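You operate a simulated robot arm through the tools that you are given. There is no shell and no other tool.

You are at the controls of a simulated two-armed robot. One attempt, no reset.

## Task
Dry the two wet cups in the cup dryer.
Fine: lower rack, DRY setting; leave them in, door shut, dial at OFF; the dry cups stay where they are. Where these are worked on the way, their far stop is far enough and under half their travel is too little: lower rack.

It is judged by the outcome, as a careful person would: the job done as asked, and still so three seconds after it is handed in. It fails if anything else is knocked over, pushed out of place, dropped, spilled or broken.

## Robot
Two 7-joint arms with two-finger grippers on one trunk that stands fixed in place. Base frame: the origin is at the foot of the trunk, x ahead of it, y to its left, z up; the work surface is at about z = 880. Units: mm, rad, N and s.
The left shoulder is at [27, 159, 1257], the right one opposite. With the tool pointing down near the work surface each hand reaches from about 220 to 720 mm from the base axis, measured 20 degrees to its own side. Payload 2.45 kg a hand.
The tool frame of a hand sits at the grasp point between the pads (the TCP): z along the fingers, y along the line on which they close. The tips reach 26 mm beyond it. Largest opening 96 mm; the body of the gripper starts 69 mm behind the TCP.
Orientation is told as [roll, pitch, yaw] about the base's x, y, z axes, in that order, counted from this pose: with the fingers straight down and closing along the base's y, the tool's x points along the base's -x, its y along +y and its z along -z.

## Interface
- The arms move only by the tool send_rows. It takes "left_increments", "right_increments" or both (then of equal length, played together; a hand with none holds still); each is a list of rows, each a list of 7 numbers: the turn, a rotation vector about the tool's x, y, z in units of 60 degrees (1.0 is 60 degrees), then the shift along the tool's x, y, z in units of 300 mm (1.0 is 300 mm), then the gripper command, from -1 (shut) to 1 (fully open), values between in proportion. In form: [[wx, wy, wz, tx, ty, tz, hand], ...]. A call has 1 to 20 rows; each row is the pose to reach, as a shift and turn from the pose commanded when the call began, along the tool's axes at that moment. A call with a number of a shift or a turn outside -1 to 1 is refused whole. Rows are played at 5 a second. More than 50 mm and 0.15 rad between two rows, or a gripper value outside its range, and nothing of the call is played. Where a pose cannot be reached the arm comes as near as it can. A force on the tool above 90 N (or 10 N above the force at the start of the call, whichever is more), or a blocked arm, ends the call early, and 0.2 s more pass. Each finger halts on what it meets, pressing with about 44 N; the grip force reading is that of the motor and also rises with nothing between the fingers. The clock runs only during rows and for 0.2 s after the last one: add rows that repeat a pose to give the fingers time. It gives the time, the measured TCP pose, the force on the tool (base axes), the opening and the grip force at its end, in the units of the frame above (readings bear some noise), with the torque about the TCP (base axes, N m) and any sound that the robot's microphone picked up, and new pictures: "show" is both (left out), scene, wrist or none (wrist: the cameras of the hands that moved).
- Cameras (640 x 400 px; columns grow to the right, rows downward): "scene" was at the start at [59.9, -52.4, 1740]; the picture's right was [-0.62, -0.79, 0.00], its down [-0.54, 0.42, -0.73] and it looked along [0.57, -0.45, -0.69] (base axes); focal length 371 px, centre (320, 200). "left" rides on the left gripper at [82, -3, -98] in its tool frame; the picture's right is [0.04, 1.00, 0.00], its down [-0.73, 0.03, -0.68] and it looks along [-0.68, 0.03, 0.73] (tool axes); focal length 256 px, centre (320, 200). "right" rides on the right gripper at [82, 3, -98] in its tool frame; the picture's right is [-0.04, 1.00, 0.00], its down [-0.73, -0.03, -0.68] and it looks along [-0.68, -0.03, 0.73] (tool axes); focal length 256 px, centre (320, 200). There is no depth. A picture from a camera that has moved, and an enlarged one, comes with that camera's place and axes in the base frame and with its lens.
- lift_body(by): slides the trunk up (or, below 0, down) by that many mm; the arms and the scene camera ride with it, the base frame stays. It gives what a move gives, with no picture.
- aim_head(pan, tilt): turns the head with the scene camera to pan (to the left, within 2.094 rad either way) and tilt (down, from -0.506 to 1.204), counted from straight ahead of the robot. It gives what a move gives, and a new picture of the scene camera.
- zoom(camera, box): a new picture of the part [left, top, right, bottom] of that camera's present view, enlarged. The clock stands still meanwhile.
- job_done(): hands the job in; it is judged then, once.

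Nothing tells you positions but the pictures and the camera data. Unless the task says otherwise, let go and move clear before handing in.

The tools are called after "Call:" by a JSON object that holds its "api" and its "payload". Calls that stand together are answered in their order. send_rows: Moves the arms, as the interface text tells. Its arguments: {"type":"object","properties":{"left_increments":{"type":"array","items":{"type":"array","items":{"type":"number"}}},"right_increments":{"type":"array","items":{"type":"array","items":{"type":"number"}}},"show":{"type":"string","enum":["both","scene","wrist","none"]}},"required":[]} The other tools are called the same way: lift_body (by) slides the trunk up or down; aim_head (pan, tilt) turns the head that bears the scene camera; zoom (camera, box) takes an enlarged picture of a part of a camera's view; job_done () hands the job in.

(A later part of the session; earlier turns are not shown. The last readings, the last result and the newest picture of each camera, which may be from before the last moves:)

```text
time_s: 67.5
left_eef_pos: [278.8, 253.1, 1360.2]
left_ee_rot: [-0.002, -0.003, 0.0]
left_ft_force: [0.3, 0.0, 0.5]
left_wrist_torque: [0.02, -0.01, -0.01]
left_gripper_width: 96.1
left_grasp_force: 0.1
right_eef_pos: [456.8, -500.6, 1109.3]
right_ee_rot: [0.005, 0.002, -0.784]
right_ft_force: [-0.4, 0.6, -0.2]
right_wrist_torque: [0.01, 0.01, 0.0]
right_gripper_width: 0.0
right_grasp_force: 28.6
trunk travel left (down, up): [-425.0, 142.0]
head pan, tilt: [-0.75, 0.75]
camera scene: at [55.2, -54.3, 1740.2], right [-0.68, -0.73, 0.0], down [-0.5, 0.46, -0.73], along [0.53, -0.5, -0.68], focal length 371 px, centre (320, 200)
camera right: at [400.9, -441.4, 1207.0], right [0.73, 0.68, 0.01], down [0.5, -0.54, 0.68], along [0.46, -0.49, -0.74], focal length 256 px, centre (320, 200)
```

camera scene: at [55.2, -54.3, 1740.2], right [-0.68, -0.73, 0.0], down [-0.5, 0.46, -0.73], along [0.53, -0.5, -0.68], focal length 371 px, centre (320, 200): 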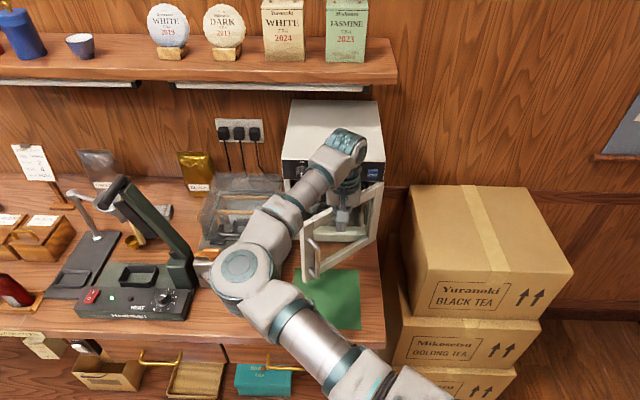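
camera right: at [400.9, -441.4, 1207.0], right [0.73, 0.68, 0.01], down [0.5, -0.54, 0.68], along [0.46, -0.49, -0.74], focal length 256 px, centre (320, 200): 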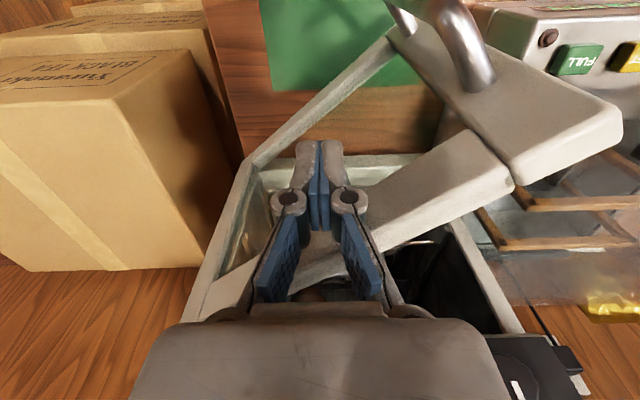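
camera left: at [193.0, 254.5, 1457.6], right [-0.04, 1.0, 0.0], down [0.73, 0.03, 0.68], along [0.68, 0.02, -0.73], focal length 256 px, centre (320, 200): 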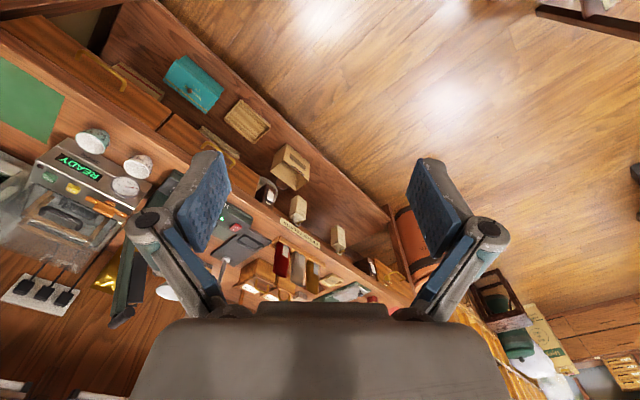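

The door is about 38° from shut. Continuing the push to about 15°, then backing off.

Call:
{"api": "send_rows", "payload": {"right_increments": [[0, 0, 0, -0.03, 0.037, 0, -1], [0, 0, 0, -0.06, 0.073, 0, -1], [0, 0, 0, -0.09, 0.094, 0, -1], [0, 0, 0, -0.12, 0.113, 0, -1], [0, 0, 0, -0.15, 0.125, 0, -1], [0, 0, 0, -0.177, 0.137, 0, -1], [0, 0, 0, -0.1, 0.137, 0, -1], [0, 0, 0, 0.03, 0.137, 0, -1], [0, 0, 0, 0.15, 0.137, 0, -1]], "show": "both"}}

```text
time_s: 69.5
left_eef_pos: [277.4, 257.9, 1359.5]
left_ee_rot: [-0.005, -0.002, 0.001]
left_ft_force: [0.2, 0.5, 0.0]
left_wrist_torque: [-0.01, 0.03, 0.03]
left_gripper_width: 95.9
left_grasp_force: 0.1
right_eef_pos: [454.4, -436.8, 1108.5]
right_ee_rot: [0.005, -0.001, -0.784]
right_ft_force: [0.0, 0.9, 0.7]
right_wrist_torque: [0.0, 0.01, 0.03]
right_gripper_width: 0.0
right_grasp_force: 28.8
trunk travel left (down, up): [-425.0, 142.0]
head pan, tilt: [-0.75, 0.75]
camera scene: at [53.7, -49.3, 1740.4], right [-0.68, -0.73, 0.0], down [-0.5, 0.46, -0.73], along [0.53, -0.5, -0.68], focal length 371 px, centre (320, 200)
camera right: at [398.3, -376.4, 1205.6], right [0.73, 0.68, 0.01], down [0.5, -0.54, 0.68], along [0.46, -0.5, -0.73], focal length 256 px, centre (320, 200)
```

scene: 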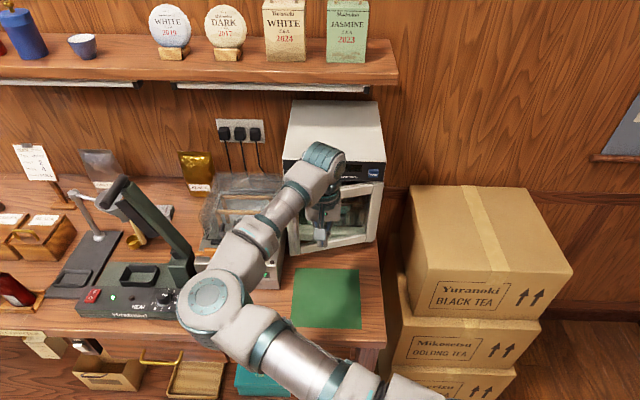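
right: 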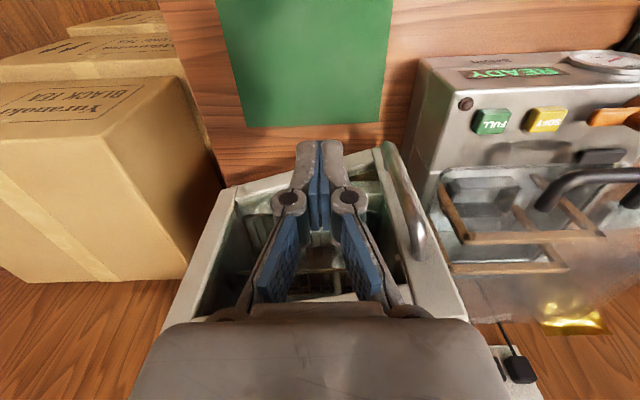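

The door is about 13° ajar. I'll tilt the hand forward and press the door's top rail shut with the fingertips.

Call:
{"api": "send_rows", "payload": {"right_increments": [[0, -0.125, 0, 0.0, -0.005, -0.013, -1], [0, -0.25, 0, 0.0, -0.01, -0.026, -1], [0, -0.375, 0, 0.0, -0.015, -0.039, -1], [0, -0.5, 0, -0.02, -0.02, -0.052, -1], [0, -0.625, 0, -0.065, -0.025, -0.065, -1], [0, -0.75, 0, -0.11, -0.03, -0.078, -1], [0, -0.875, 0, -0.155, -0.035, -0.091, -1], [0, -1.0, 0, -0.2, -0.04, -0.103, -1]], "show": "both"}}

Call:
{"api": "zoom", "payload": {"camera": "right", "box": [160, 60, 480, 260]}}

```text
time_s: 71.3
left_eef_pos: [278.3, 254.2, 1357.5]
left_ee_rot: [-0.002, -0.002, 0.0]
left_ft_force: [-0.8, -0.2, 0.0]
left_wrist_torque: [0.01, 0.01, -0.04]
left_gripper_width: 96.2
left_grasp_force: 0.0
right_eef_pos: [487.3, -489.9, 1140.2]
right_ee_rot: [0.011, -1.049, -0.795]
right_ft_force: [-0.6, -0.6, 0.2]
right_wrist_torque: [0.03, 0.03, -0.02]
right_gripper_width: 0.1
right_grasp_force: 28.3
trunk travel left (down, up): [-425.0, 142.0]
head pan, tilt: [-0.75, 0.75]
camera scene: at [54.1, -53.3, 1740.2], right [-0.68, -0.73, 0.0], down [-0.5, 0.46, -0.73], along [0.53, -0.5, -0.68], focal length 371 px, centre (320, 200)
camera right: at [401.0, -398.7, 1116.8], right [0.72, 0.69, 0.04], down [-0.18, 0.13, 0.97], along [0.67, -0.71, 0.22], focal length 256 px, centre (320, 200)
```

scene: 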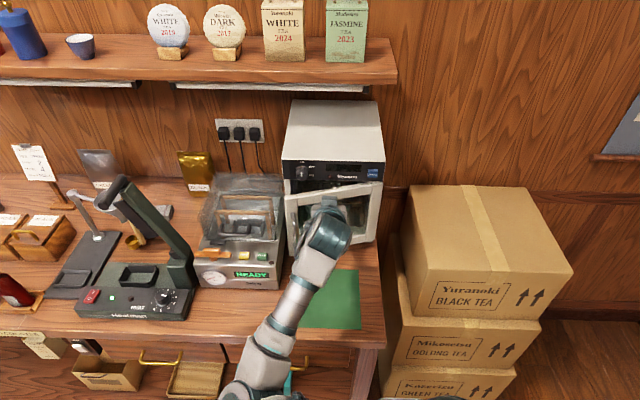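
right: 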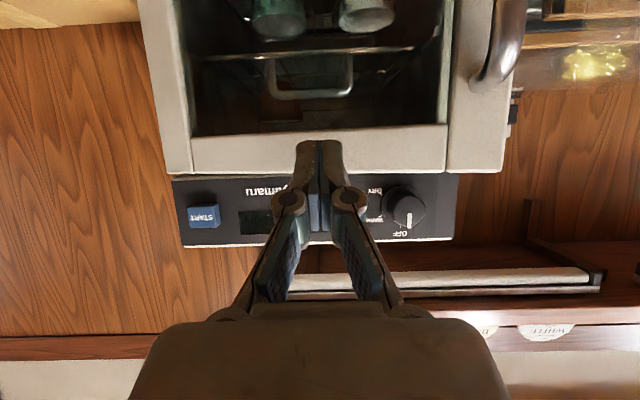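

```text
2.00 times, centred on (320, 160) of right
camera zoom: at [401.0, -398.7, 1116.8], right [0.72, 0.69, 0.04], down [-0.18, 0.13, 0.97], along [0.67, -0.71, 0.22], focal length 512 px, centre (320, 280)
```

zoom: 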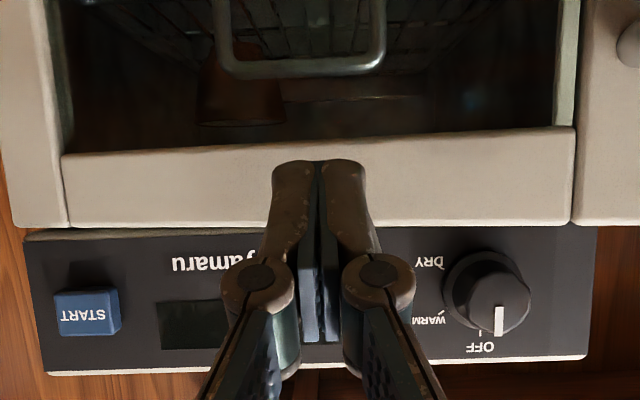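

Fingertips face the middle of the door's top rail. Pressing it shut gradually.

Call:
{"api": "send_rows", "payload": {"right_increments": [[0, 0, 0, -0.0333, 0, 0.0577, -1], [0, 0, 0, -0.0583, 0, 0.101, -1], [0, 0, 0, -0.075, 0, 0.13, -1], [0, 0, 0, -0.0917, 0, 0.1588, -1], [0, 0, 0, -0.1, 0, 0.1732, -1], [0, 0, 0, -0.1083, 0, 0.1876, -1], [0, 0, 0, -0.1133, 0, 0.1963, -1]], "show": "both"}}

Call:
{"api": "zoom", "payload": {"camera": "scene", "box": [270, 90, 410, 260]}}

```text
time_s: 72.9
left_eef_pos: [278.8, 253.9, 1359.0]
left_ee_rot: [-0.001, -0.002, 0.001]
left_ft_force: [0.5, 0.1, 0.1]
left_wrist_torque: [-0.05, -0.02, -0.01]
left_gripper_width: 95.9
left_grasp_force: 0.0
right_eef_pos: [537.2, -536.3, 1140.6]
right_ee_rot: [0.012, -1.048, -0.796]
right_ft_force: [0.8, -0.6, -1.2]
right_wrist_torque: [0.01, 0.0, 0.0]
right_gripper_width: 0.2
right_grasp_force: 28.4
trunk travel left (down, up): [-425.0, 142.0]
head pan, tilt: [-0.75, 0.75]
camera scene: at [54.7, -53.4, 1740.2], right [-0.68, -0.73, 0.0], down [-0.5, 0.46, -0.73], along [0.53, -0.5, -0.68], focal length 371 px, centre (320, 200)
camera right: at [449.8, -445.1, 1117.4], right [0.72, 0.69, 0.04], down [-0.18, 0.13, 0.97], along [0.67, -0.71, 0.22], focal length 256 px, centre (320, 200)
```

scene: 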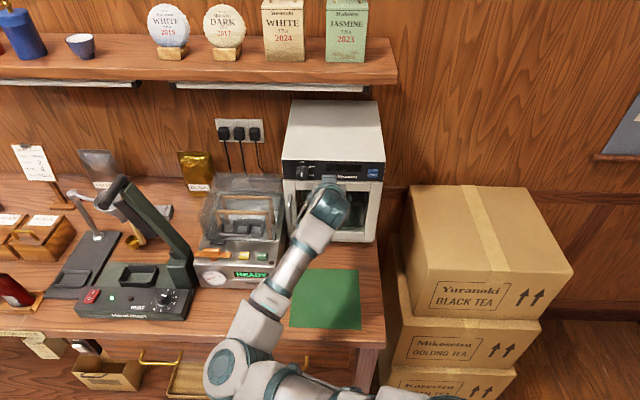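
right: 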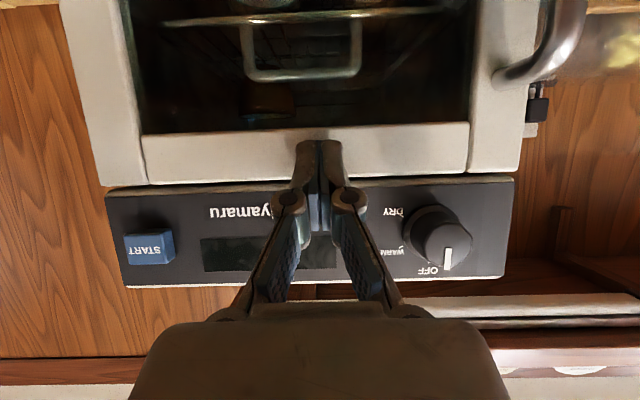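

```text
2.35 times, centred on (340, 175) of scene
camera zoom: at [54.7, -53.4, 1740.2], right [-0.68, -0.73, 0.0], down [-0.5, 0.46, -0.73], along [0.53, -0.5, -0.68], focal length 873 px, centre (273, 259)
```

zoom: 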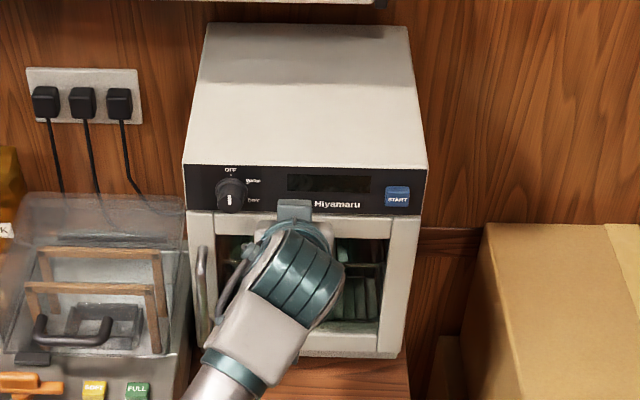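

Almost shut, no resistance yet. Advancing a few more millimetres until it seats.

Call:
{"api": "send_rows", "payload": {"right_increments": [[0, 0, 0, -0.005, 0, 0.0087, -1], [0, 0, 0, -0.01, 0, 0.0173, -1], [0, 0, 0, -0.015, 0, 0.026, -1]], "show": "wrist"}}

```text
time_s: 73.7
left_eef_pos: [272.5, 259.1, 1358.8]
left_ee_rot: [-0.005, -0.006, 0.001]
left_ft_force: [0.2, -0.4, 0.0]
left_wrist_torque: [-0.01, 0.0, 0.01]
left_gripper_width: 96.0
left_grasp_force: 0.0
right_eef_pos: [537.7, -538.4, 1141.7]
right_ee_rot: [0.008, -1.043, -0.792]
right_ft_force: [-37.7, 25.5, -16.6]
right_wrist_torque: [0.39, 0.38, -0.21]
right_gripper_width: 5.8
right_grasp_force: 28.4
trunk travel left (down, up): [-425.0, 142.0]
head pan, tilt: [-0.75, 0.75]
camera right: at [450.9, -446.4, 1118.4], right [0.72, 0.69, 0.04], down [-0.18, 0.13, 0.98], along [0.67, -0.71, 0.21], focal length 256 px, centre (320, 200)
```

right: 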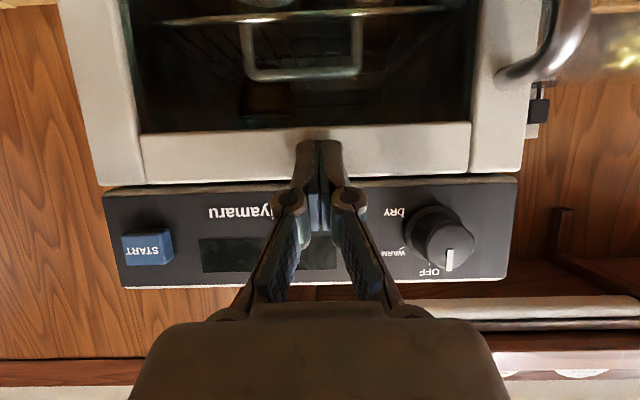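

The door is seated with about 45 N. Next is the dial: I'll back off, level the hand, and line up on the knob at about s=-66, z=1174.

Call:
{"api": "send_rows", "payload": {"right_increments": [[0, 0, 0, 0.0168, 0, -0.0288, -1], [0, 0, 0, 0.059, 0, -0.101, -1], [0, -0.1, 0, 0.06, 0.04, -0.14, -0.5], [0, -0.2, 0, 0.055, 0.09, -0.17, 0], [0, -0.3, 0, 0.045, 0.135, -0.2, 0.05], [0, -0.4, 0, 0.035, 0.18, -0.23, 0.05], [0, -0.5, 0, 0.027, 0.222, -0.258, 0.05]], "show": "wrist"}}

Call:
{"api": "zoom", "payload": {"camera": "scene", "box": [270, 90, 410, 260]}}

```text
time_s: 75.3
left_eef_pos: [277.7, 251.3, 1360.1]
left_ee_rot: [-0.001, -0.002, 0.0]
left_ft_force: [0.5, -0.4, 0.3]
left_wrist_torque: [0.0, 0.0, 0.04]
left_gripper_width: 95.8
left_grasp_force: 0.1
right_eef_pos: [539.2, -449.2, 1176.3]
right_ee_rot: [2.383, -1.562, 3.114]
right_ft_force: [0.6, -1.1, 0.5]
right_wrist_torque: [-0.02, -0.02, 0.02]
right_gripper_width: 50.6
right_grasp_force: 0.0
trunk travel left (down, up): [-425.0, 142.0]
head pan, tilt: [-0.75, 0.75]
camera right: at [473.0, -377.9, 1093.7], right [0.71, 0.71, 0.05], down [-0.51, 0.46, 0.73], along [0.49, -0.54, 0.68], focal length 256 px, centre (320, 200)
```

right: 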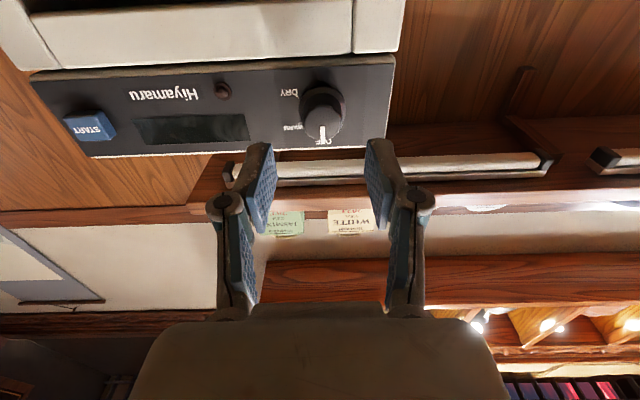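

```text
2.35 times, centred on (340, 175) of scene
camera zoom: at [53.8, -57.5, 1740.1], right [-0.68, -0.73, 0.0], down [-0.5, 0.47, -0.73], along [0.53, -0.5, -0.68], focal length 873 px, centre (273, 259)
```

zoom: 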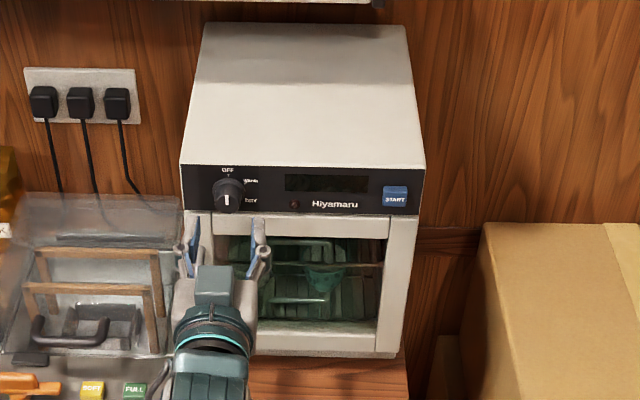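

The hand is level and lined up with the knob. I'll pre-roll it 60° counter-clockwise so it can then turn clockwise to DRY.

Call:
{"api": "send_rows", "payload": {"right_increments": [[0, 0, -0.125, 0, 0, 0, 0.05], [0, 0, -0.25, 0, 0, 0, 0.05], [0, 0, -0.375, 0, 0, 0, 0.05], [0, 0, -0.5, 0, 0, 0, 0.05], [0, 0, -0.625, 0, 0, 0, 0.05], [0, 0, -0.75, 0, 0, 0, 0.05], [0, 0, -0.875, 0, 0, 0, 0.05], [0, 0, -1.0, 0, 0, 0, 0.05]], "show": "both"}}

Call:
{"api": "zoom", "payload": {"camera": "right", "box": [160, 40, 480, 240]}}

```text
time_s: 77.1
left_eef_pos: [278.9, 251.2, 1360.2]
left_ee_rot: [0.001, -0.002, 0.001]
left_ft_force: [0.9, -0.4, 0.6]
left_wrist_torque: [0.02, 0.0, 0.01]
left_gripper_width: 96.1
left_grasp_force: 0.1
right_eef_pos: [540.5, -449.7, 1171.5]
right_ee_rot: [-1.57, -0.529, 0.786]
right_ft_force: [0.1, 0.3, -0.1]
right_wrist_torque: [-0.03, -0.03, -0.03]
right_gripper_width: 50.4
right_grasp_force: 0.0
trunk travel left (down, up): [-425.0, 142.0]
head pan, tilt: [-0.75, 0.75]
camera scene: at [53.8, -56.3, 1740.1], right [-0.68, -0.73, 0.0], down [-0.5, 0.47, -0.73], along [0.53, -0.5, -0.68], focal length 371 px, centre (320, 200)
camera right: at [422.0, -428.2, 1127.1], right [0.38, 0.38, -0.84], down [-0.04, 0.92, 0.4], along [0.92, -0.11, 0.36], focal length 256 px, centre (320, 200)
```

scene: 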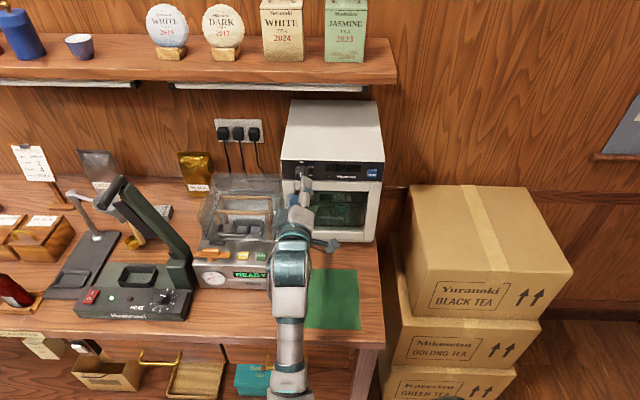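
right: 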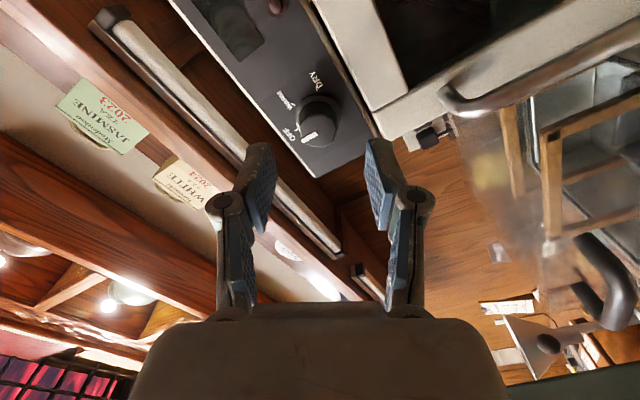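

```text
2.00 times, centred on (320, 140) of right
camera zoom: at [422.0, -428.2, 1127.1], right [0.38, 0.38, -0.84], down [-0.04, 0.92, 0.4], along [0.92, -0.11, 0.36], focal length 512 px, centre (320, 320)
```

zoom: 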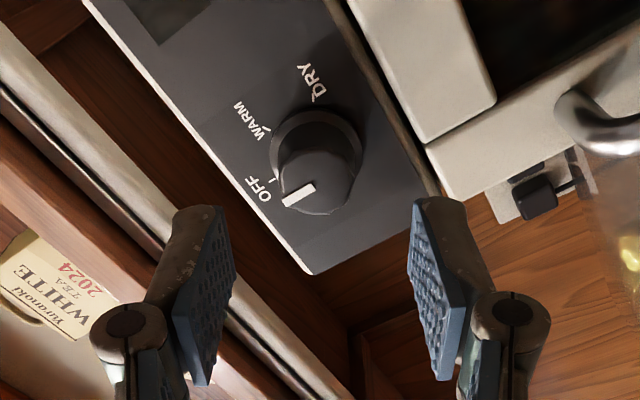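

Rolled into place. Advancing onto the knob with small centring correction, then closing.

Call:
{"api": "send_rows", "payload": {"right_increments": [[0, 0, 0, -0.0102, -0.0057, 0.06, 0.05], [0, 0, 0, -0.0102, -0.0057, 0.12, 0.05], [0, 0, 0, -0.0102, -0.0057, 0.165, 0.05], [0, 0, 0, -0.0102, -0.0057, 0.195, 0.05]], "show": "wrist"}}

Call:
{"api": "zoom", "payload": {"camera": "right", "box": [200, 60, 440, 230]}}

Call:
{"api": "zoom", "payload": {"camera": "scene", "box": [270, 130, 390, 220]}}

```text
time_s: 78.1
left_eef_pos: [278.4, 252.8, 1360.3]
left_ee_rot: [0.0, -0.001, -0.001]
left_ft_force: [0.7, -1.1, -0.5]
left_wrist_torque: [0.01, 0.01, 0.03]
left_gripper_width: 96.0
left_grasp_force: 0.0
right_eef_pos: [583.8, -487.7, 1174.8]
right_ee_rot: [-1.567, -0.532, 0.786]
right_ft_force: [-1.0, 0.3, -0.9]
right_wrist_torque: [0.01, -0.05, 0.03]
right_gripper_width: 50.5
right_grasp_force: 0.1
trunk travel left (down, up): [-425.0, 142.0]
head pan, tilt: [-0.75, 0.75]
camera right: at [465.5, -466.2, 1129.9], right [0.38, 0.38, -0.84], down [-0.04, 0.92, 0.4], along [0.92, -0.11, 0.37], focal length 256 px, centre (320, 200)
```

right: 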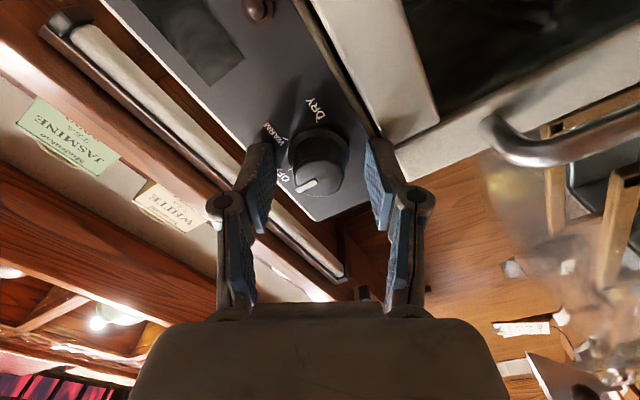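

```text
2.35 times, centred on (320, 145) of right
camera zoom: at [465.5, -466.2, 1129.9], right [0.38, 0.38, -0.84], down [-0.04, 0.92, 0.4], along [0.92, -0.11, 0.37], focal length 602 px, centre (320, 329)
```

zoom: 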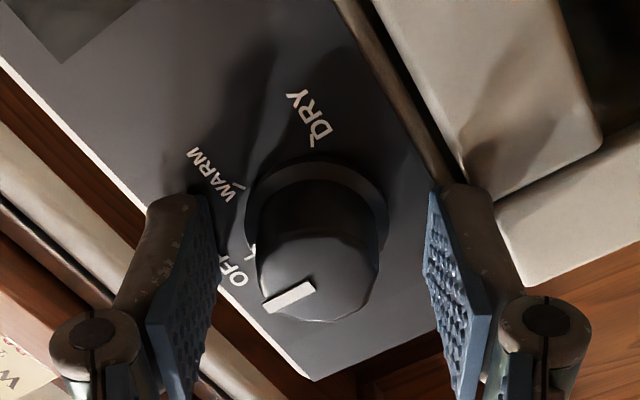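

```text
4.44 times, centred on (330, 175) of scene
camera zoom: at [54.5, -54.7, 1740.2], right [-0.68, -0.73, 0.0], down [-0.5, 0.46, -0.73], along [0.53, -0.5, -0.68], focal length 1649 px, centre (276, 311)
```

zoom: 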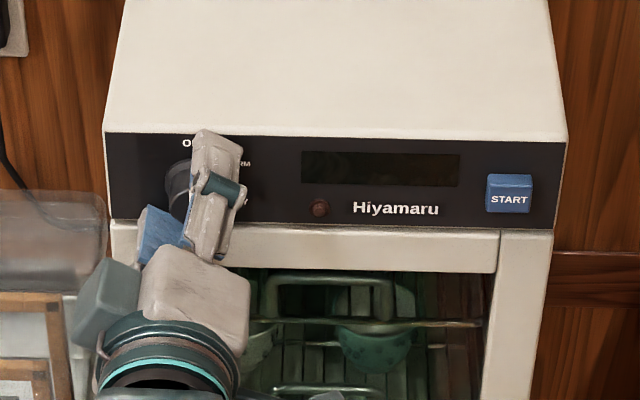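

The knob sits centred between the fingers with about 16 mm engagement. Closing and turning clockwise 60° to WARM first.

Call:
{"api": "send_rows", "payload": {"right_increments": [[0, 0, 0, 0, 0, 0, -0.4], [0, 0, 0, 0, 0, 0, -1], [0, 0, 0, 0, 0, 0, -1], [0, 0, 0.125, 0, 0, 0, -1], [0, 0, 0.25, 0, 0, 0, -1], [0, 0, 0.375, 0, 0, 0, -1], [0, 0, 0.5, 0, 0, 0, -1], [0, 0, 0.625, 0, 0, 0, -1], [0, 0, 0.75, 0, 0, 0, -1], [0, 0, 0.875, 0, 0, 0, -1], [0, 0, 1.0, 0, 0, 0, -1]], "show": "both"}}

Call:
{"api": "zoom", "payload": {"camera": "right", "box": [200, 60, 440, 230]}}

Call:
{"api": "zoom", "payload": {"camera": "scene", "box": [270, 130, 390, 220]}}

```text
time_s: 80.5
left_eef_pos: [274.8, 251.8, 1360.6]
left_ee_rot: [-0.001, -0.003, 0.0]
left_ft_force: [0.0, -0.1, -1.1]
left_wrist_torque: [-0.03, -0.01, 0.03]
left_gripper_width: 95.9
left_grasp_force: 0.0
right_eef_pos: [581.1, -488.0, 1177.4]
right_ee_rot: [1.835, -1.561, -2.622]
right_ft_force: [-3.4, -10.0, 13.8]
right_wrist_torque: [0.03, 0.12, -0.17]
right_gripper_width: 32.7
right_grasp_force: 45.0
trunk travel left (down, up): [-425.0, 142.0]
head pan, tilt: [-0.75, 0.75]
camera scene: at [50.0, -55.7, 1740.4], right [-0.68, -0.73, 0.0], down [-0.5, 0.47, -0.73], along [0.53, -0.5, -0.68], focal length 371 px, centre (320, 200)
camera right: at [514.3, -416.0, 1094.5], right [0.71, 0.71, 0.05], down [-0.51, 0.46, 0.73], along [0.49, -0.54, 0.68], focal length 256 px, centre (320, 200)
```

scene: 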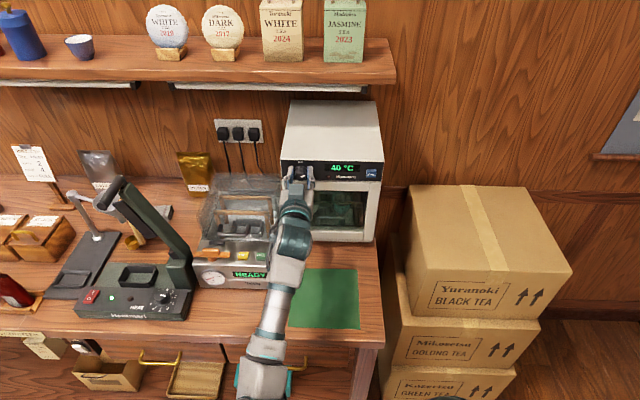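
right: 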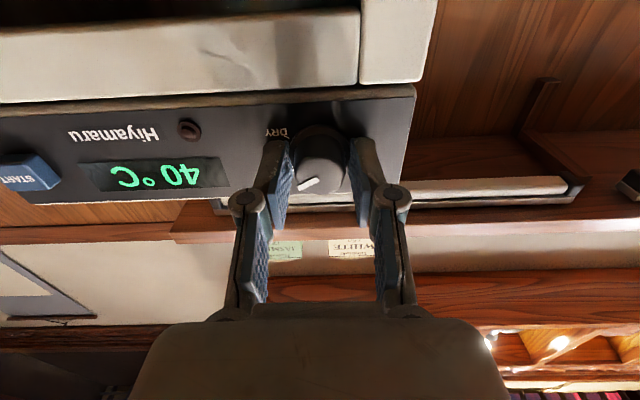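

```text
2.35 times, centred on (320, 145) of right
camera zoom: at [514.3, -416.0, 1094.5], right [0.71, 0.71, 0.05], down [-0.51, 0.46, 0.73], along [0.49, -0.54, 0.68], focal length 602 px, centre (320, 329)
```

zoom: 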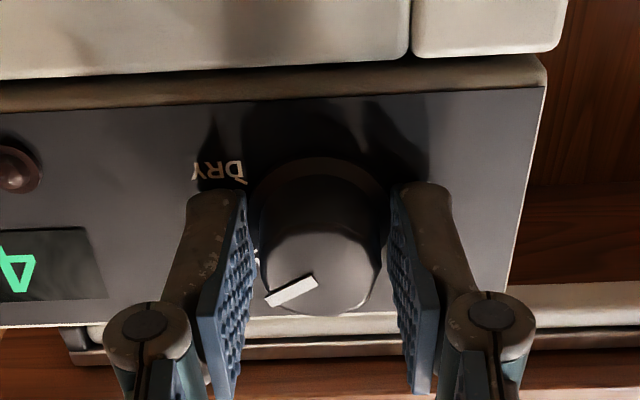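

```text
4.44 times, centred on (330, 175) of scene
camera zoom: at [50.0, -55.7, 1740.4], right [-0.68, -0.73, 0.0], down [-0.5, 0.47, -0.73], along [0.53, -0.5, -0.68], focal length 1649 px, centre (276, 311)
```

zoom: 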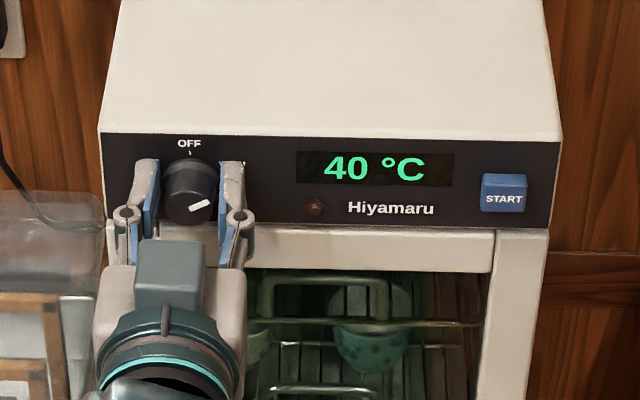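

The dial is at WARM (display 40 °C). Turning another 60° to DRY.

Call:
{"api": "send_rows", "payload": {"right_increments": [[0, 0, 0.125, 0, 0, 0, -1], [0, 0, 0.25, 0, 0, 0, -1], [0, 0, 0.375, 0, 0, 0, -1], [0, 0, 0.5, 0, 0, 0, -1], [0, 0, 0.625, 0, 0, 0, -1], [0, 0, 0.75, 0, 0, 0, -1], [0, 0, 0.875, 0, 0, 0, -1], [0, 0, 1.0, 0, 0, 0, -1]], "show": "both"}}

Call:
{"api": "zoom", "payload": {"camera": "scene", "box": [270, 130, 390, 220]}}

Call:
{"api": "zoom", "payload": {"camera": "right", "box": [200, 60, 440, 230]}}

```text
time_s: 81.5
left_eef_pos: [263.4, 268.6, 1357.3]
left_ee_rot: [-0.018, -0.011, 0.002]
left_ft_force: [-0.4, -1.3, 0.1]
left_wrist_torque: [0.11, 0.01, 0.03]
left_gripper_width: 95.7
left_grasp_force: 0.0
right_eef_pos: [578.7, -491.4, 1178.7]
right_ee_rot: [1.542, -1.089, -2.3]
right_ft_force: [-65.2, 108.9, -3.0]
right_wrist_torque: [0.41, -0.84, -1.13]
right_gripper_width: 33.8
right_grasp_force: 45.5
right hand out of reach, approached as far as the arm can: row 2, 3, 4, 5
trunk travel left (down, up): [-425.0, 142.0]
head pan, tilt: [-0.75, 0.75]
stopped in row 5 (right hand): the force on the tool passed its limit at 109 N (the readings are from after the stop); the commanded pose is now the measured one
camera scene: at [31.9, 20.0, 1741.5], right [-0.68, -0.73, 0.02], down [-0.49, 0.43, -0.76], along [0.54, -0.53, -0.65], focal length 371 px, centre (320, 200)
camera right: at [534.5, -393.7, 1107.7], right [0.6, 0.63, 0.5], down [-0.74, 0.19, 0.65], along [0.31, -0.75, 0.58], focal length 256 px, centre (320, 200)
```

scene: 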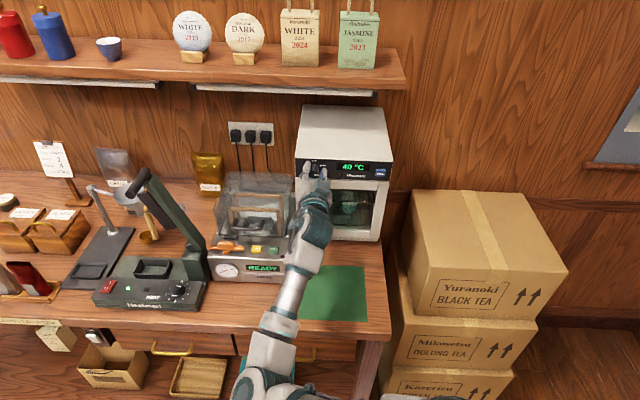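
right: 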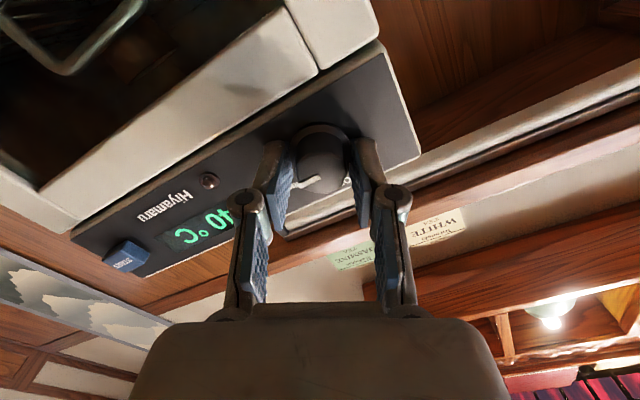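

```text
4.44 times, centred on (330, 175) of scene
camera zoom: at [31.9, 20.0, 1741.5], right [-0.68, -0.73, 0.02], down [-0.49, 0.43, -0.76], along [0.54, -0.53, -0.65], focal length 1649 px, centre (276, 311)
```

zoom: 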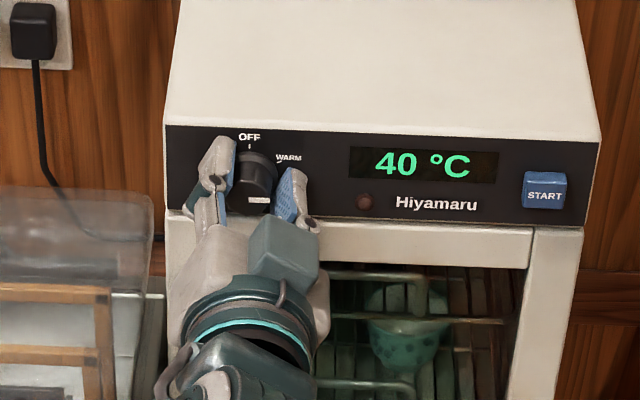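

```text
2.35 times, centred on (320, 145) of right
camera zoom: at [534.5, -393.7, 1107.7], right [0.6, 0.63, 0.5], down [-0.74, 0.19, 0.65], along [0.31, -0.75, 0.58], focal length 602 px, centre (320, 329)
```

zoom: 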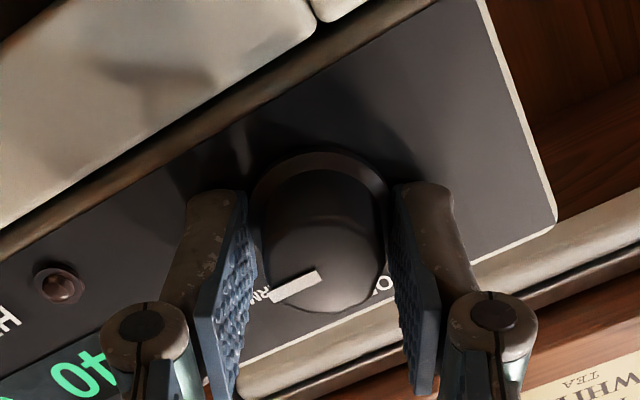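

The wrist ran out of roll and pressed on the panel. I'll release the knob at once, back straight off, and check the dryer hasn't shifted.

Call:
{"api": "send_rows", "payload": {"right_increments": [[0, 0, 0, 0, 0, -0.005, 0.1], [0, 0, 0, 0, 0, -0.01, 0.1], [0, 0, 0, 0, 0, -0.08, 0.1], [0, 0, 0, 0, 0, -0.2, 0.1]], "show": "both"}}

Call:
{"api": "zoom", "payload": {"camera": "scene", "box": [270, 90, 410, 260]}}

```text
time_s: 82.0
left_eef_pos: [265.3, 222.1, 1368.0]
left_ee_rot: [0.021, -0.011, -0.004]
left_ft_force: [-0.9, -0.9, 1.2]
left_wrist_torque: [0.06, -0.09, -0.02]
left_gripper_width: 96.2
left_grasp_force: 0.1
right_eef_pos: [587.3, -516.2, 1173.2]
right_ee_rot: [1.499, -1.152, -2.242]
right_ft_force: [-11.0, 91.6, 27.3]
right_wrist_torque: [0.14, -0.96, 1.23]
right_gripper_width: 97.9
right_grasp_force: 45.5
trunk travel left (down, up): [-425.0, 142.0]
head pan, tilt: [-0.75, 0.75]
stopped in row 2 (right hand): the force on the tool passed its limit at 156 N (the readings are from after the stop); the commanded pose is now the measured one
camera scene: at [34.2, 0.8, 1742.3], right [-0.68, -0.73, 0.02], down [-0.49, 0.44, -0.75], along [0.54, -0.52, -0.66], focal length 371 px, centre (320, 200)
camera right: at [537.3, -421.8, 1100.7], right [0.61, 0.66, 0.44], down [-0.71, 0.2, 0.68], along [0.36, -0.73, 0.59], focal length 256 px, centre (320, 200)
```

scene: 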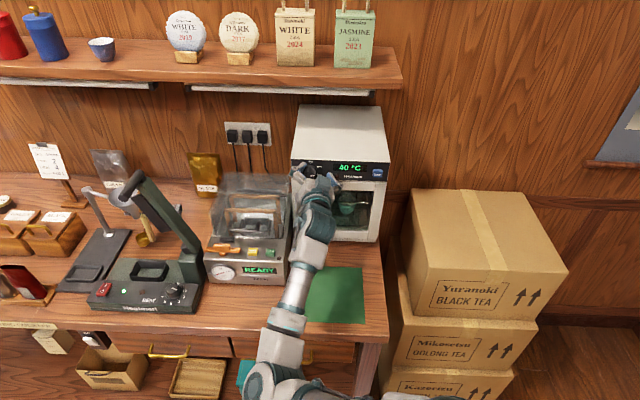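
right: 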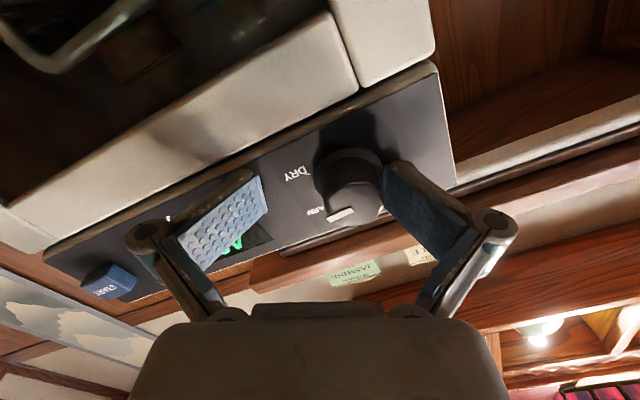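

```text
2.35 times, centred on (340, 175) of scene
camera zoom: at [34.2, 0.8, 1742.3], right [-0.68, -0.73, 0.02], down [-0.49, 0.44, -0.75], along [0.54, -0.52, -0.66], focal length 873 px, centre (273, 259)
```

zoom: 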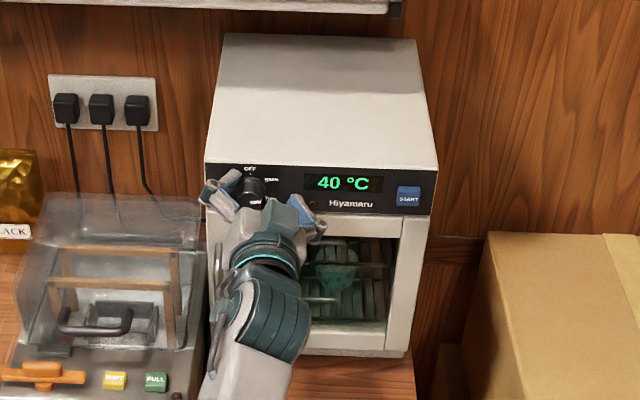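

The hand sprang forward against the panel as the arm unloaded. Retreating immediately with a larger first step.

Call:
{"api": "send_rows", "payload": {"right_increments": [[0, 0, 0, 0, 0, -0.15, 1], [0, 0, 0, 0, 0, -0.25, 1], [0, 0, 0, 0, 0, -0.35, 1]], "show": "both"}}

Call:
{"api": "zoom", "payload": {"camera": "scene", "box": [270, 90, 410, 260]}}

```text
time_s: 82.8
left_eef_pos: [278.5, 195.5, 1368.1]
left_ee_rot: [0.041, 0.0, -0.003]
left_ft_force: [0.5, 0.4, -0.7]
left_wrist_torque: [0.01, 0.04, -0.01]
left_gripper_width: 96.1
left_grasp_force: 0.0
right_eef_pos: [552.5, -535.2, 1177.0]
right_ee_rot: [1.465, -1.041, -2.253]
right_ft_force: [0.9, 0.3, 0.6]
right_wrist_torque: [-0.05, 0.0, -0.03]
right_gripper_width: 95.9
right_grasp_force: 0.1
right hand out of reach, approached as far as the arm can: row 1, 2, 3
trunk travel left (down, up): [-425.0, 142.0]
head pan, tilt: [-0.75, 0.75]
camera scene: at [53.6, -70.7, 1739.6], right [-0.68, -0.73, 0.0], down [-0.5, 0.47, -0.73], along [0.53, -0.49, -0.69], focal length 371 px, centre (320, 200)
camera right: at [511.4, -432.3, 1112.5], right [0.61, 0.58, 0.54], down [-0.74, 0.17, 0.65], along [0.29, -0.8, 0.53], focal length 256 px, centre (320, 200)
```

scene: 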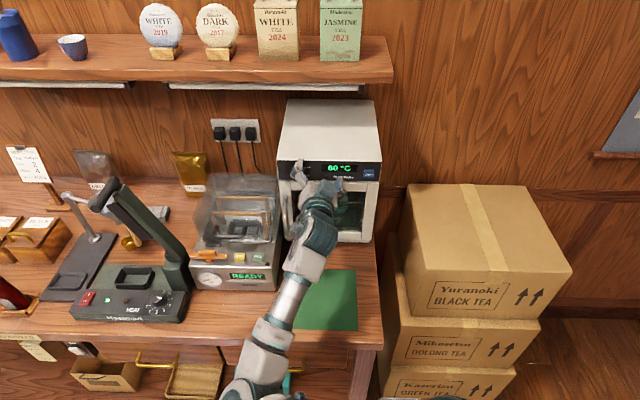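
right: 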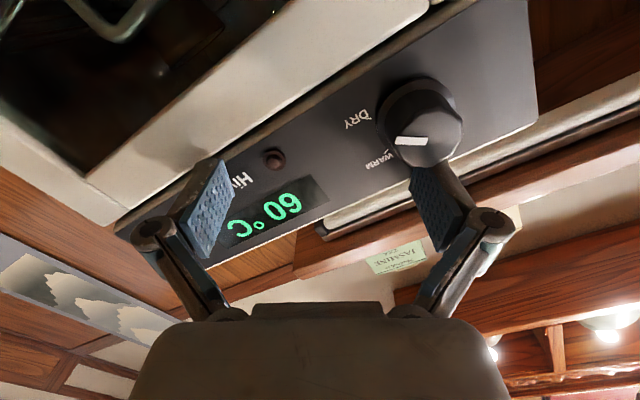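

```text
2.35 times, centred on (340, 175) of scene
camera zoom: at [53.6, -70.7, 1739.6], right [-0.68, -0.73, 0.0], down [-0.5, 0.47, -0.73], along [0.53, -0.49, -0.69], focal length 873 px, centre (273, 259)
```

zoom: 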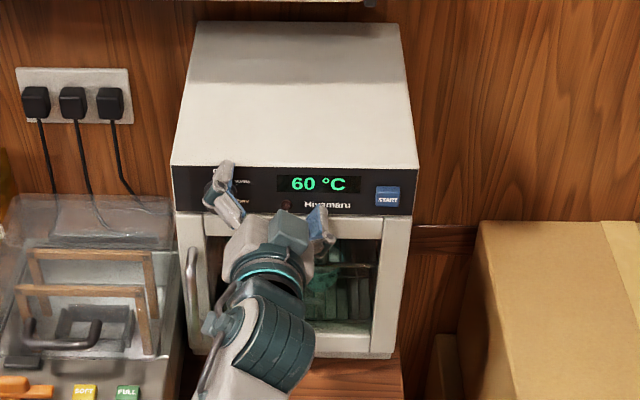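

Force is gone and the display now shows 60 °C. I'll back further away and roll the wrist back to a comfortable angle.

Call:
{"api": "send_rows", "payload": {"right_increments": [[0, 0, -0.05, 0, 0, -0.08, 1], [0, 0, -0.15, 0, 0, -0.16, 1], [0, 0, -0.25, 0, 0, -0.24, 1], [0, 0, -0.35, 0, 0, -0.3, 1], [0, 0, -0.45, 0, 0, -0.34, 1], [0, 0, -0.45, 0, 0, -0.34, 1]], "show": "both"}}

Call:
{"api": "zoom", "payload": {"camera": "scene", "box": [270, 90, 410, 260]}}

Call:
{"api": "zoom", "payload": {"camera": "right", "box": [60, 0, 500, 230]}}

```text
time_s: 84.2
left_eef_pos: [279.5, 211.7, 1365.4]
left_ee_rot: [0.026, 0.002, -0.004]
left_ft_force: [0.3, 0.3, 0.3]
left_wrist_torque: [0.0, 0.01, 0.04]
left_gripper_width: 95.8
left_grasp_force: 0.0
right_eef_pos: [481.5, -445.6, 1191.5]
right_ee_rot: [1.072, -1.506, -1.841]
right_ft_force: [0.5, 0.2, -0.3]
right_wrist_torque: [-0.01, -0.05, -0.05]
right_gripper_width: 95.7
right_grasp_force: 0.1
right hand out of reach, approached as far as the arm can: row 1, 2, 3
trunk travel left (down, up): [-425.0, 142.0]
head pan, tilt: [-0.75, 0.75]
camera scene: at [54.3, -39.5, 1740.6], right [-0.68, -0.73, 0.01], down [-0.5, 0.46, -0.73], along [0.53, -0.5, -0.68], focal length 371 px, centre (320, 200)
camera right: at [413.5, -370.4, 1111.7], right [0.69, 0.71, 0.09], down [-0.52, 0.41, 0.75], along [0.5, -0.57, 0.65], focal length 256 px, centre (320, 200)
```

scene: 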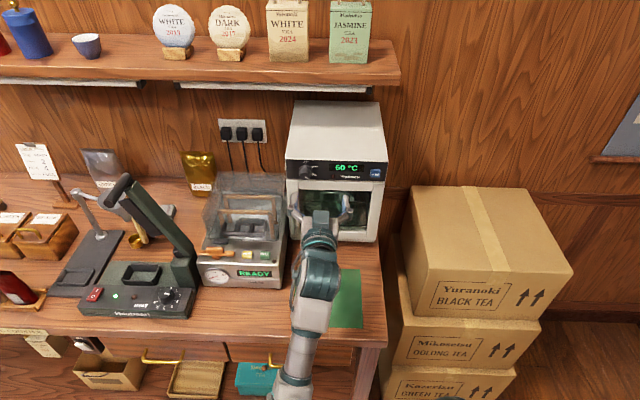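
right: 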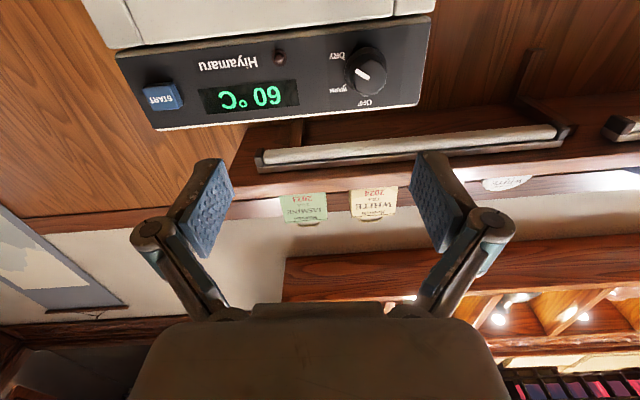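

```text
2.35 times, centred on (340, 175) of scene
camera zoom: at [54.3, -39.5, 1740.6], right [-0.68, -0.73, 0.01], down [-0.5, 0.46, -0.73], along [0.53, -0.5, -0.68], focal length 873 px, centre (273, 259)
```

zoom: 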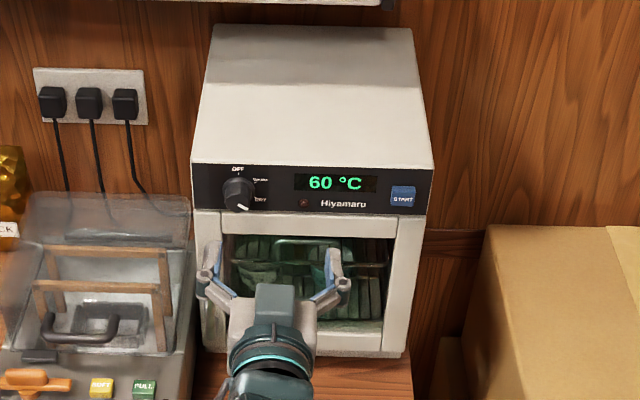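

```text
1.45 times, centred on (280, 115) of right
camera zoom: at [413.5, -370.4, 1111.7], right [0.69, 0.71, 0.09], down [-0.52, 0.41, 0.75], along [0.5, -0.57, 0.65], focal length 372 px, centre (378, 324)
```

zoom: 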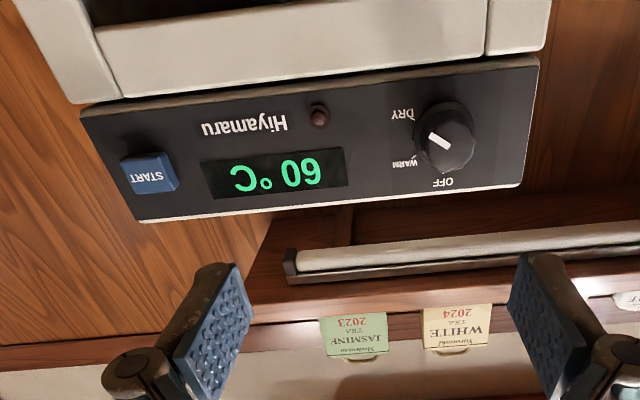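

The dial now points to DRY with 60 °C shown. I'll let the robot settle and verify nothing was displaced.

Call:
{"api": "send_rows", "payload": {"right_increments": [[0, 0, 0, 0, 0, 0, 0], [0, 0, 0, 0, 0, 0, -1], [0, 0, 0, 0, 0, 0, -1], [0, 0, 0, 0, 0, 0, -1], [0, 0, 0, 0, 0, 0, -1]], "show": "both"}}

Call:
{"api": "zoom", "payload": {"camera": "scene", "box": [270, 90, 410, 260]}}

Call:
{"api": "zoom", "payload": {"camera": "scene", "box": [300, 150, 400, 250]}}

```text
time_s: 85.4
left_eef_pos: [278.6, 198.6, 1368.4]
left_ee_rot: [0.037, 0.0, -0.005]
left_ft_force: [-0.9, -0.6, -0.4]
left_wrist_torque: [0.01, 0.03, 0.01]
left_gripper_width: 96.1
left_grasp_force: 0.1
right_eef_pos: [479.8, -460.8, 1187.1]
right_ee_rot: [0.971, -1.508, -1.742]
right_ft_force: [0.4, -0.3, -0.7]
right_wrist_torque: [-0.03, 0.01, -0.01]
right_gripper_width: 0.0
right_grasp_force: 28.5
trunk travel left (down, up): [-425.0, 142.0]
head pan, tilt: [-0.75, 0.75]
camera scene: at [53.9, -58.9, 1740.1], right [-0.68, -0.73, 0.0], down [-0.5, 0.47, -0.73], along [0.53, -0.5, -0.68], focal length 371 px, centre (320, 200)
camera right: at [411.7, -384.3, 1107.0], right [0.7, 0.71, 0.09], down [-0.51, 0.41, 0.75], along [0.5, -0.57, 0.65], focal length 256 px, centre (320, 200)
```

scene: 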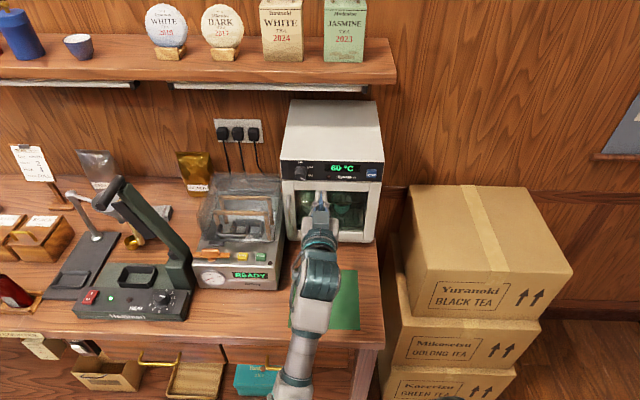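
right: 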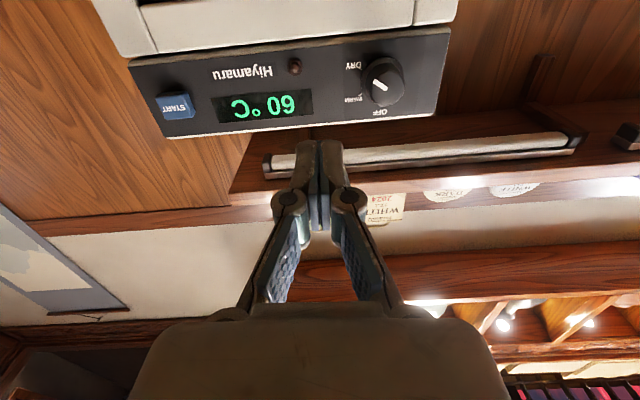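

```text
2.35 times, centred on (340, 175) of scene
camera zoom: at [53.9, -58.9, 1740.1], right [-0.68, -0.73, 0.0], down [-0.5, 0.47, -0.73], along [0.53, -0.5, -0.68], focal length 873 px, centre (273, 259)
```

zoom: 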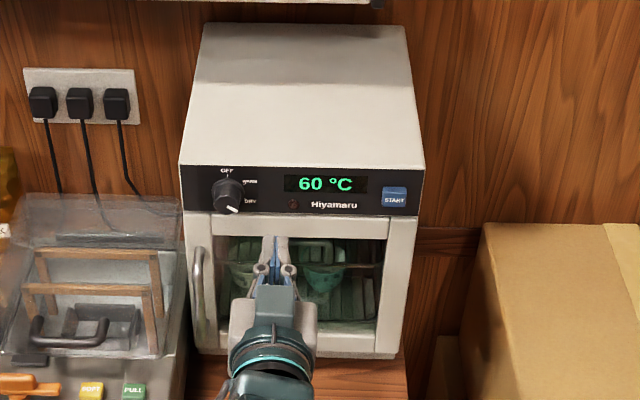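

```text
4.00 times, centred on (350, 200) of scene
camera zoom: at [53.9, -58.9, 1740.1], right [-0.68, -0.73, 0.0], down [-0.5, 0.47, -0.73], along [0.53, -0.5, -0.68], focal length 1484 px, centre (200, 200)
```

zoom: 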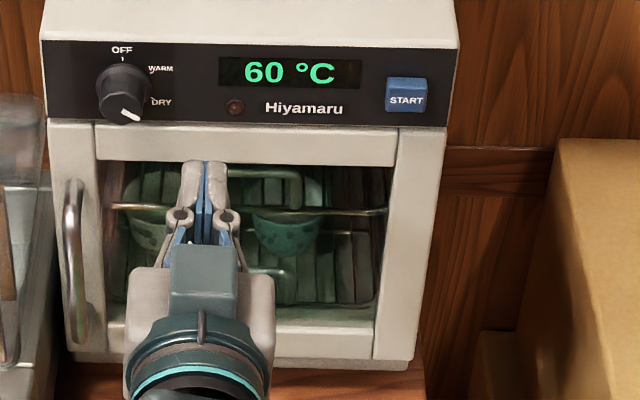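

The settled view matches the earlier one, so the dryer hasn't moved, the cups are in place and the dial is at DRY (60 °C). Next, lining up closed fingertips in front of START at about s=108, z=1174.

Call:
{"api": "send_rows", "payload": {"right_increments": [[0, 0, -0.02, 0, -0.1, 0.03, -1], [0, 0, -0.05, 0, -0.2, 0.07, -1], [0, 0, -0.08, 0, -0.3, 0.12, -1], [0, 0, -0.08, 0, -0.409, 0.17, -1], [0, 0, -0.08, 0, -0.409, 0.17, -1], [0, 0, -0.08, 0, -0.409, 0.17, -1]], "show": "both"}}

Call:
{"api": "zoom", "payload": {"camera": "right", "box": [220, 40, 460, 210]}}

```text
time_s: 86.8
left_eef_pos: [279.1, 211.4, 1364.9]
left_ee_rot: [0.027, 0.0, -0.003]
left_ft_force: [-0.3, 0.7, -0.2]
left_wrist_torque: [-0.02, 0.02, 0.02]
left_gripper_width: 95.7
left_grasp_force: 0.0
right_eef_pos: [456.2, -516.7, 1173.0]
right_ee_rot: [-0.595, -1.52, -0.174]
right_ft_force: [0.1, 0.3, -0.3]
right_wrist_torque: [0.02, -0.01, -0.04]
right_gripper_width: 0.1
right_grasp_force: 28.4
right hand out of reach, approached as far as the arm can: row 3, 4, 5, 6
trunk travel left (down, up): [-425.0, 142.0]
head pan, tilt: [-0.75, 0.75]
camera scene: at [53.1, -45.9, 1740.5], right [-0.68, -0.73, 0.01], down [-0.5, 0.46, -0.73], along [0.53, -0.5, -0.68], focal length 371 px, centre (320, 200)
camera right: at [384.1, -445.2, 1095.1], right [0.7, 0.72, 0.01], down [-0.47, 0.45, 0.76], along [0.54, -0.54, 0.65], focal length 256 px, centre (320, 200)
```

scene: 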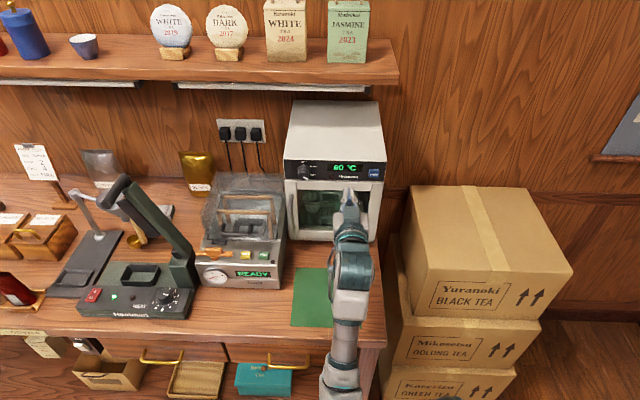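
right: 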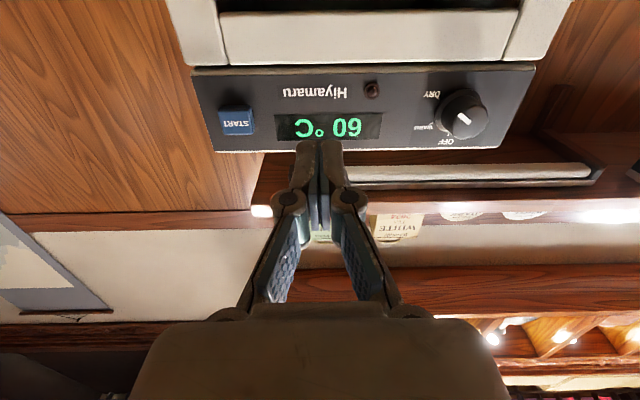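

```text
2.35 times, centred on (340, 125) of right
camera zoom: at [384.1, -445.2, 1095.1], right [0.7, 0.72, 0.01], down [-0.47, 0.45, 0.76], along [0.54, -0.54, 0.65], focal length 602 px, centre (273, 376)
```

zoom: 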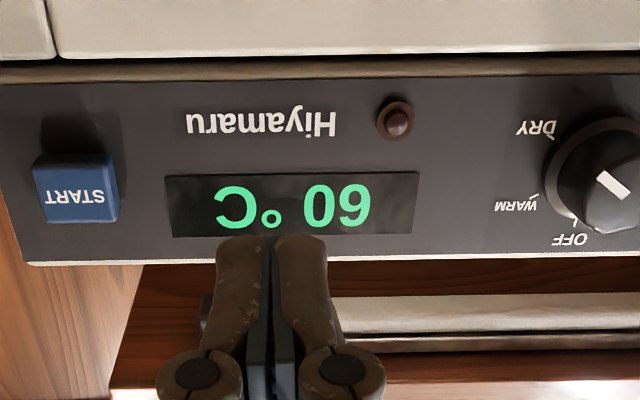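

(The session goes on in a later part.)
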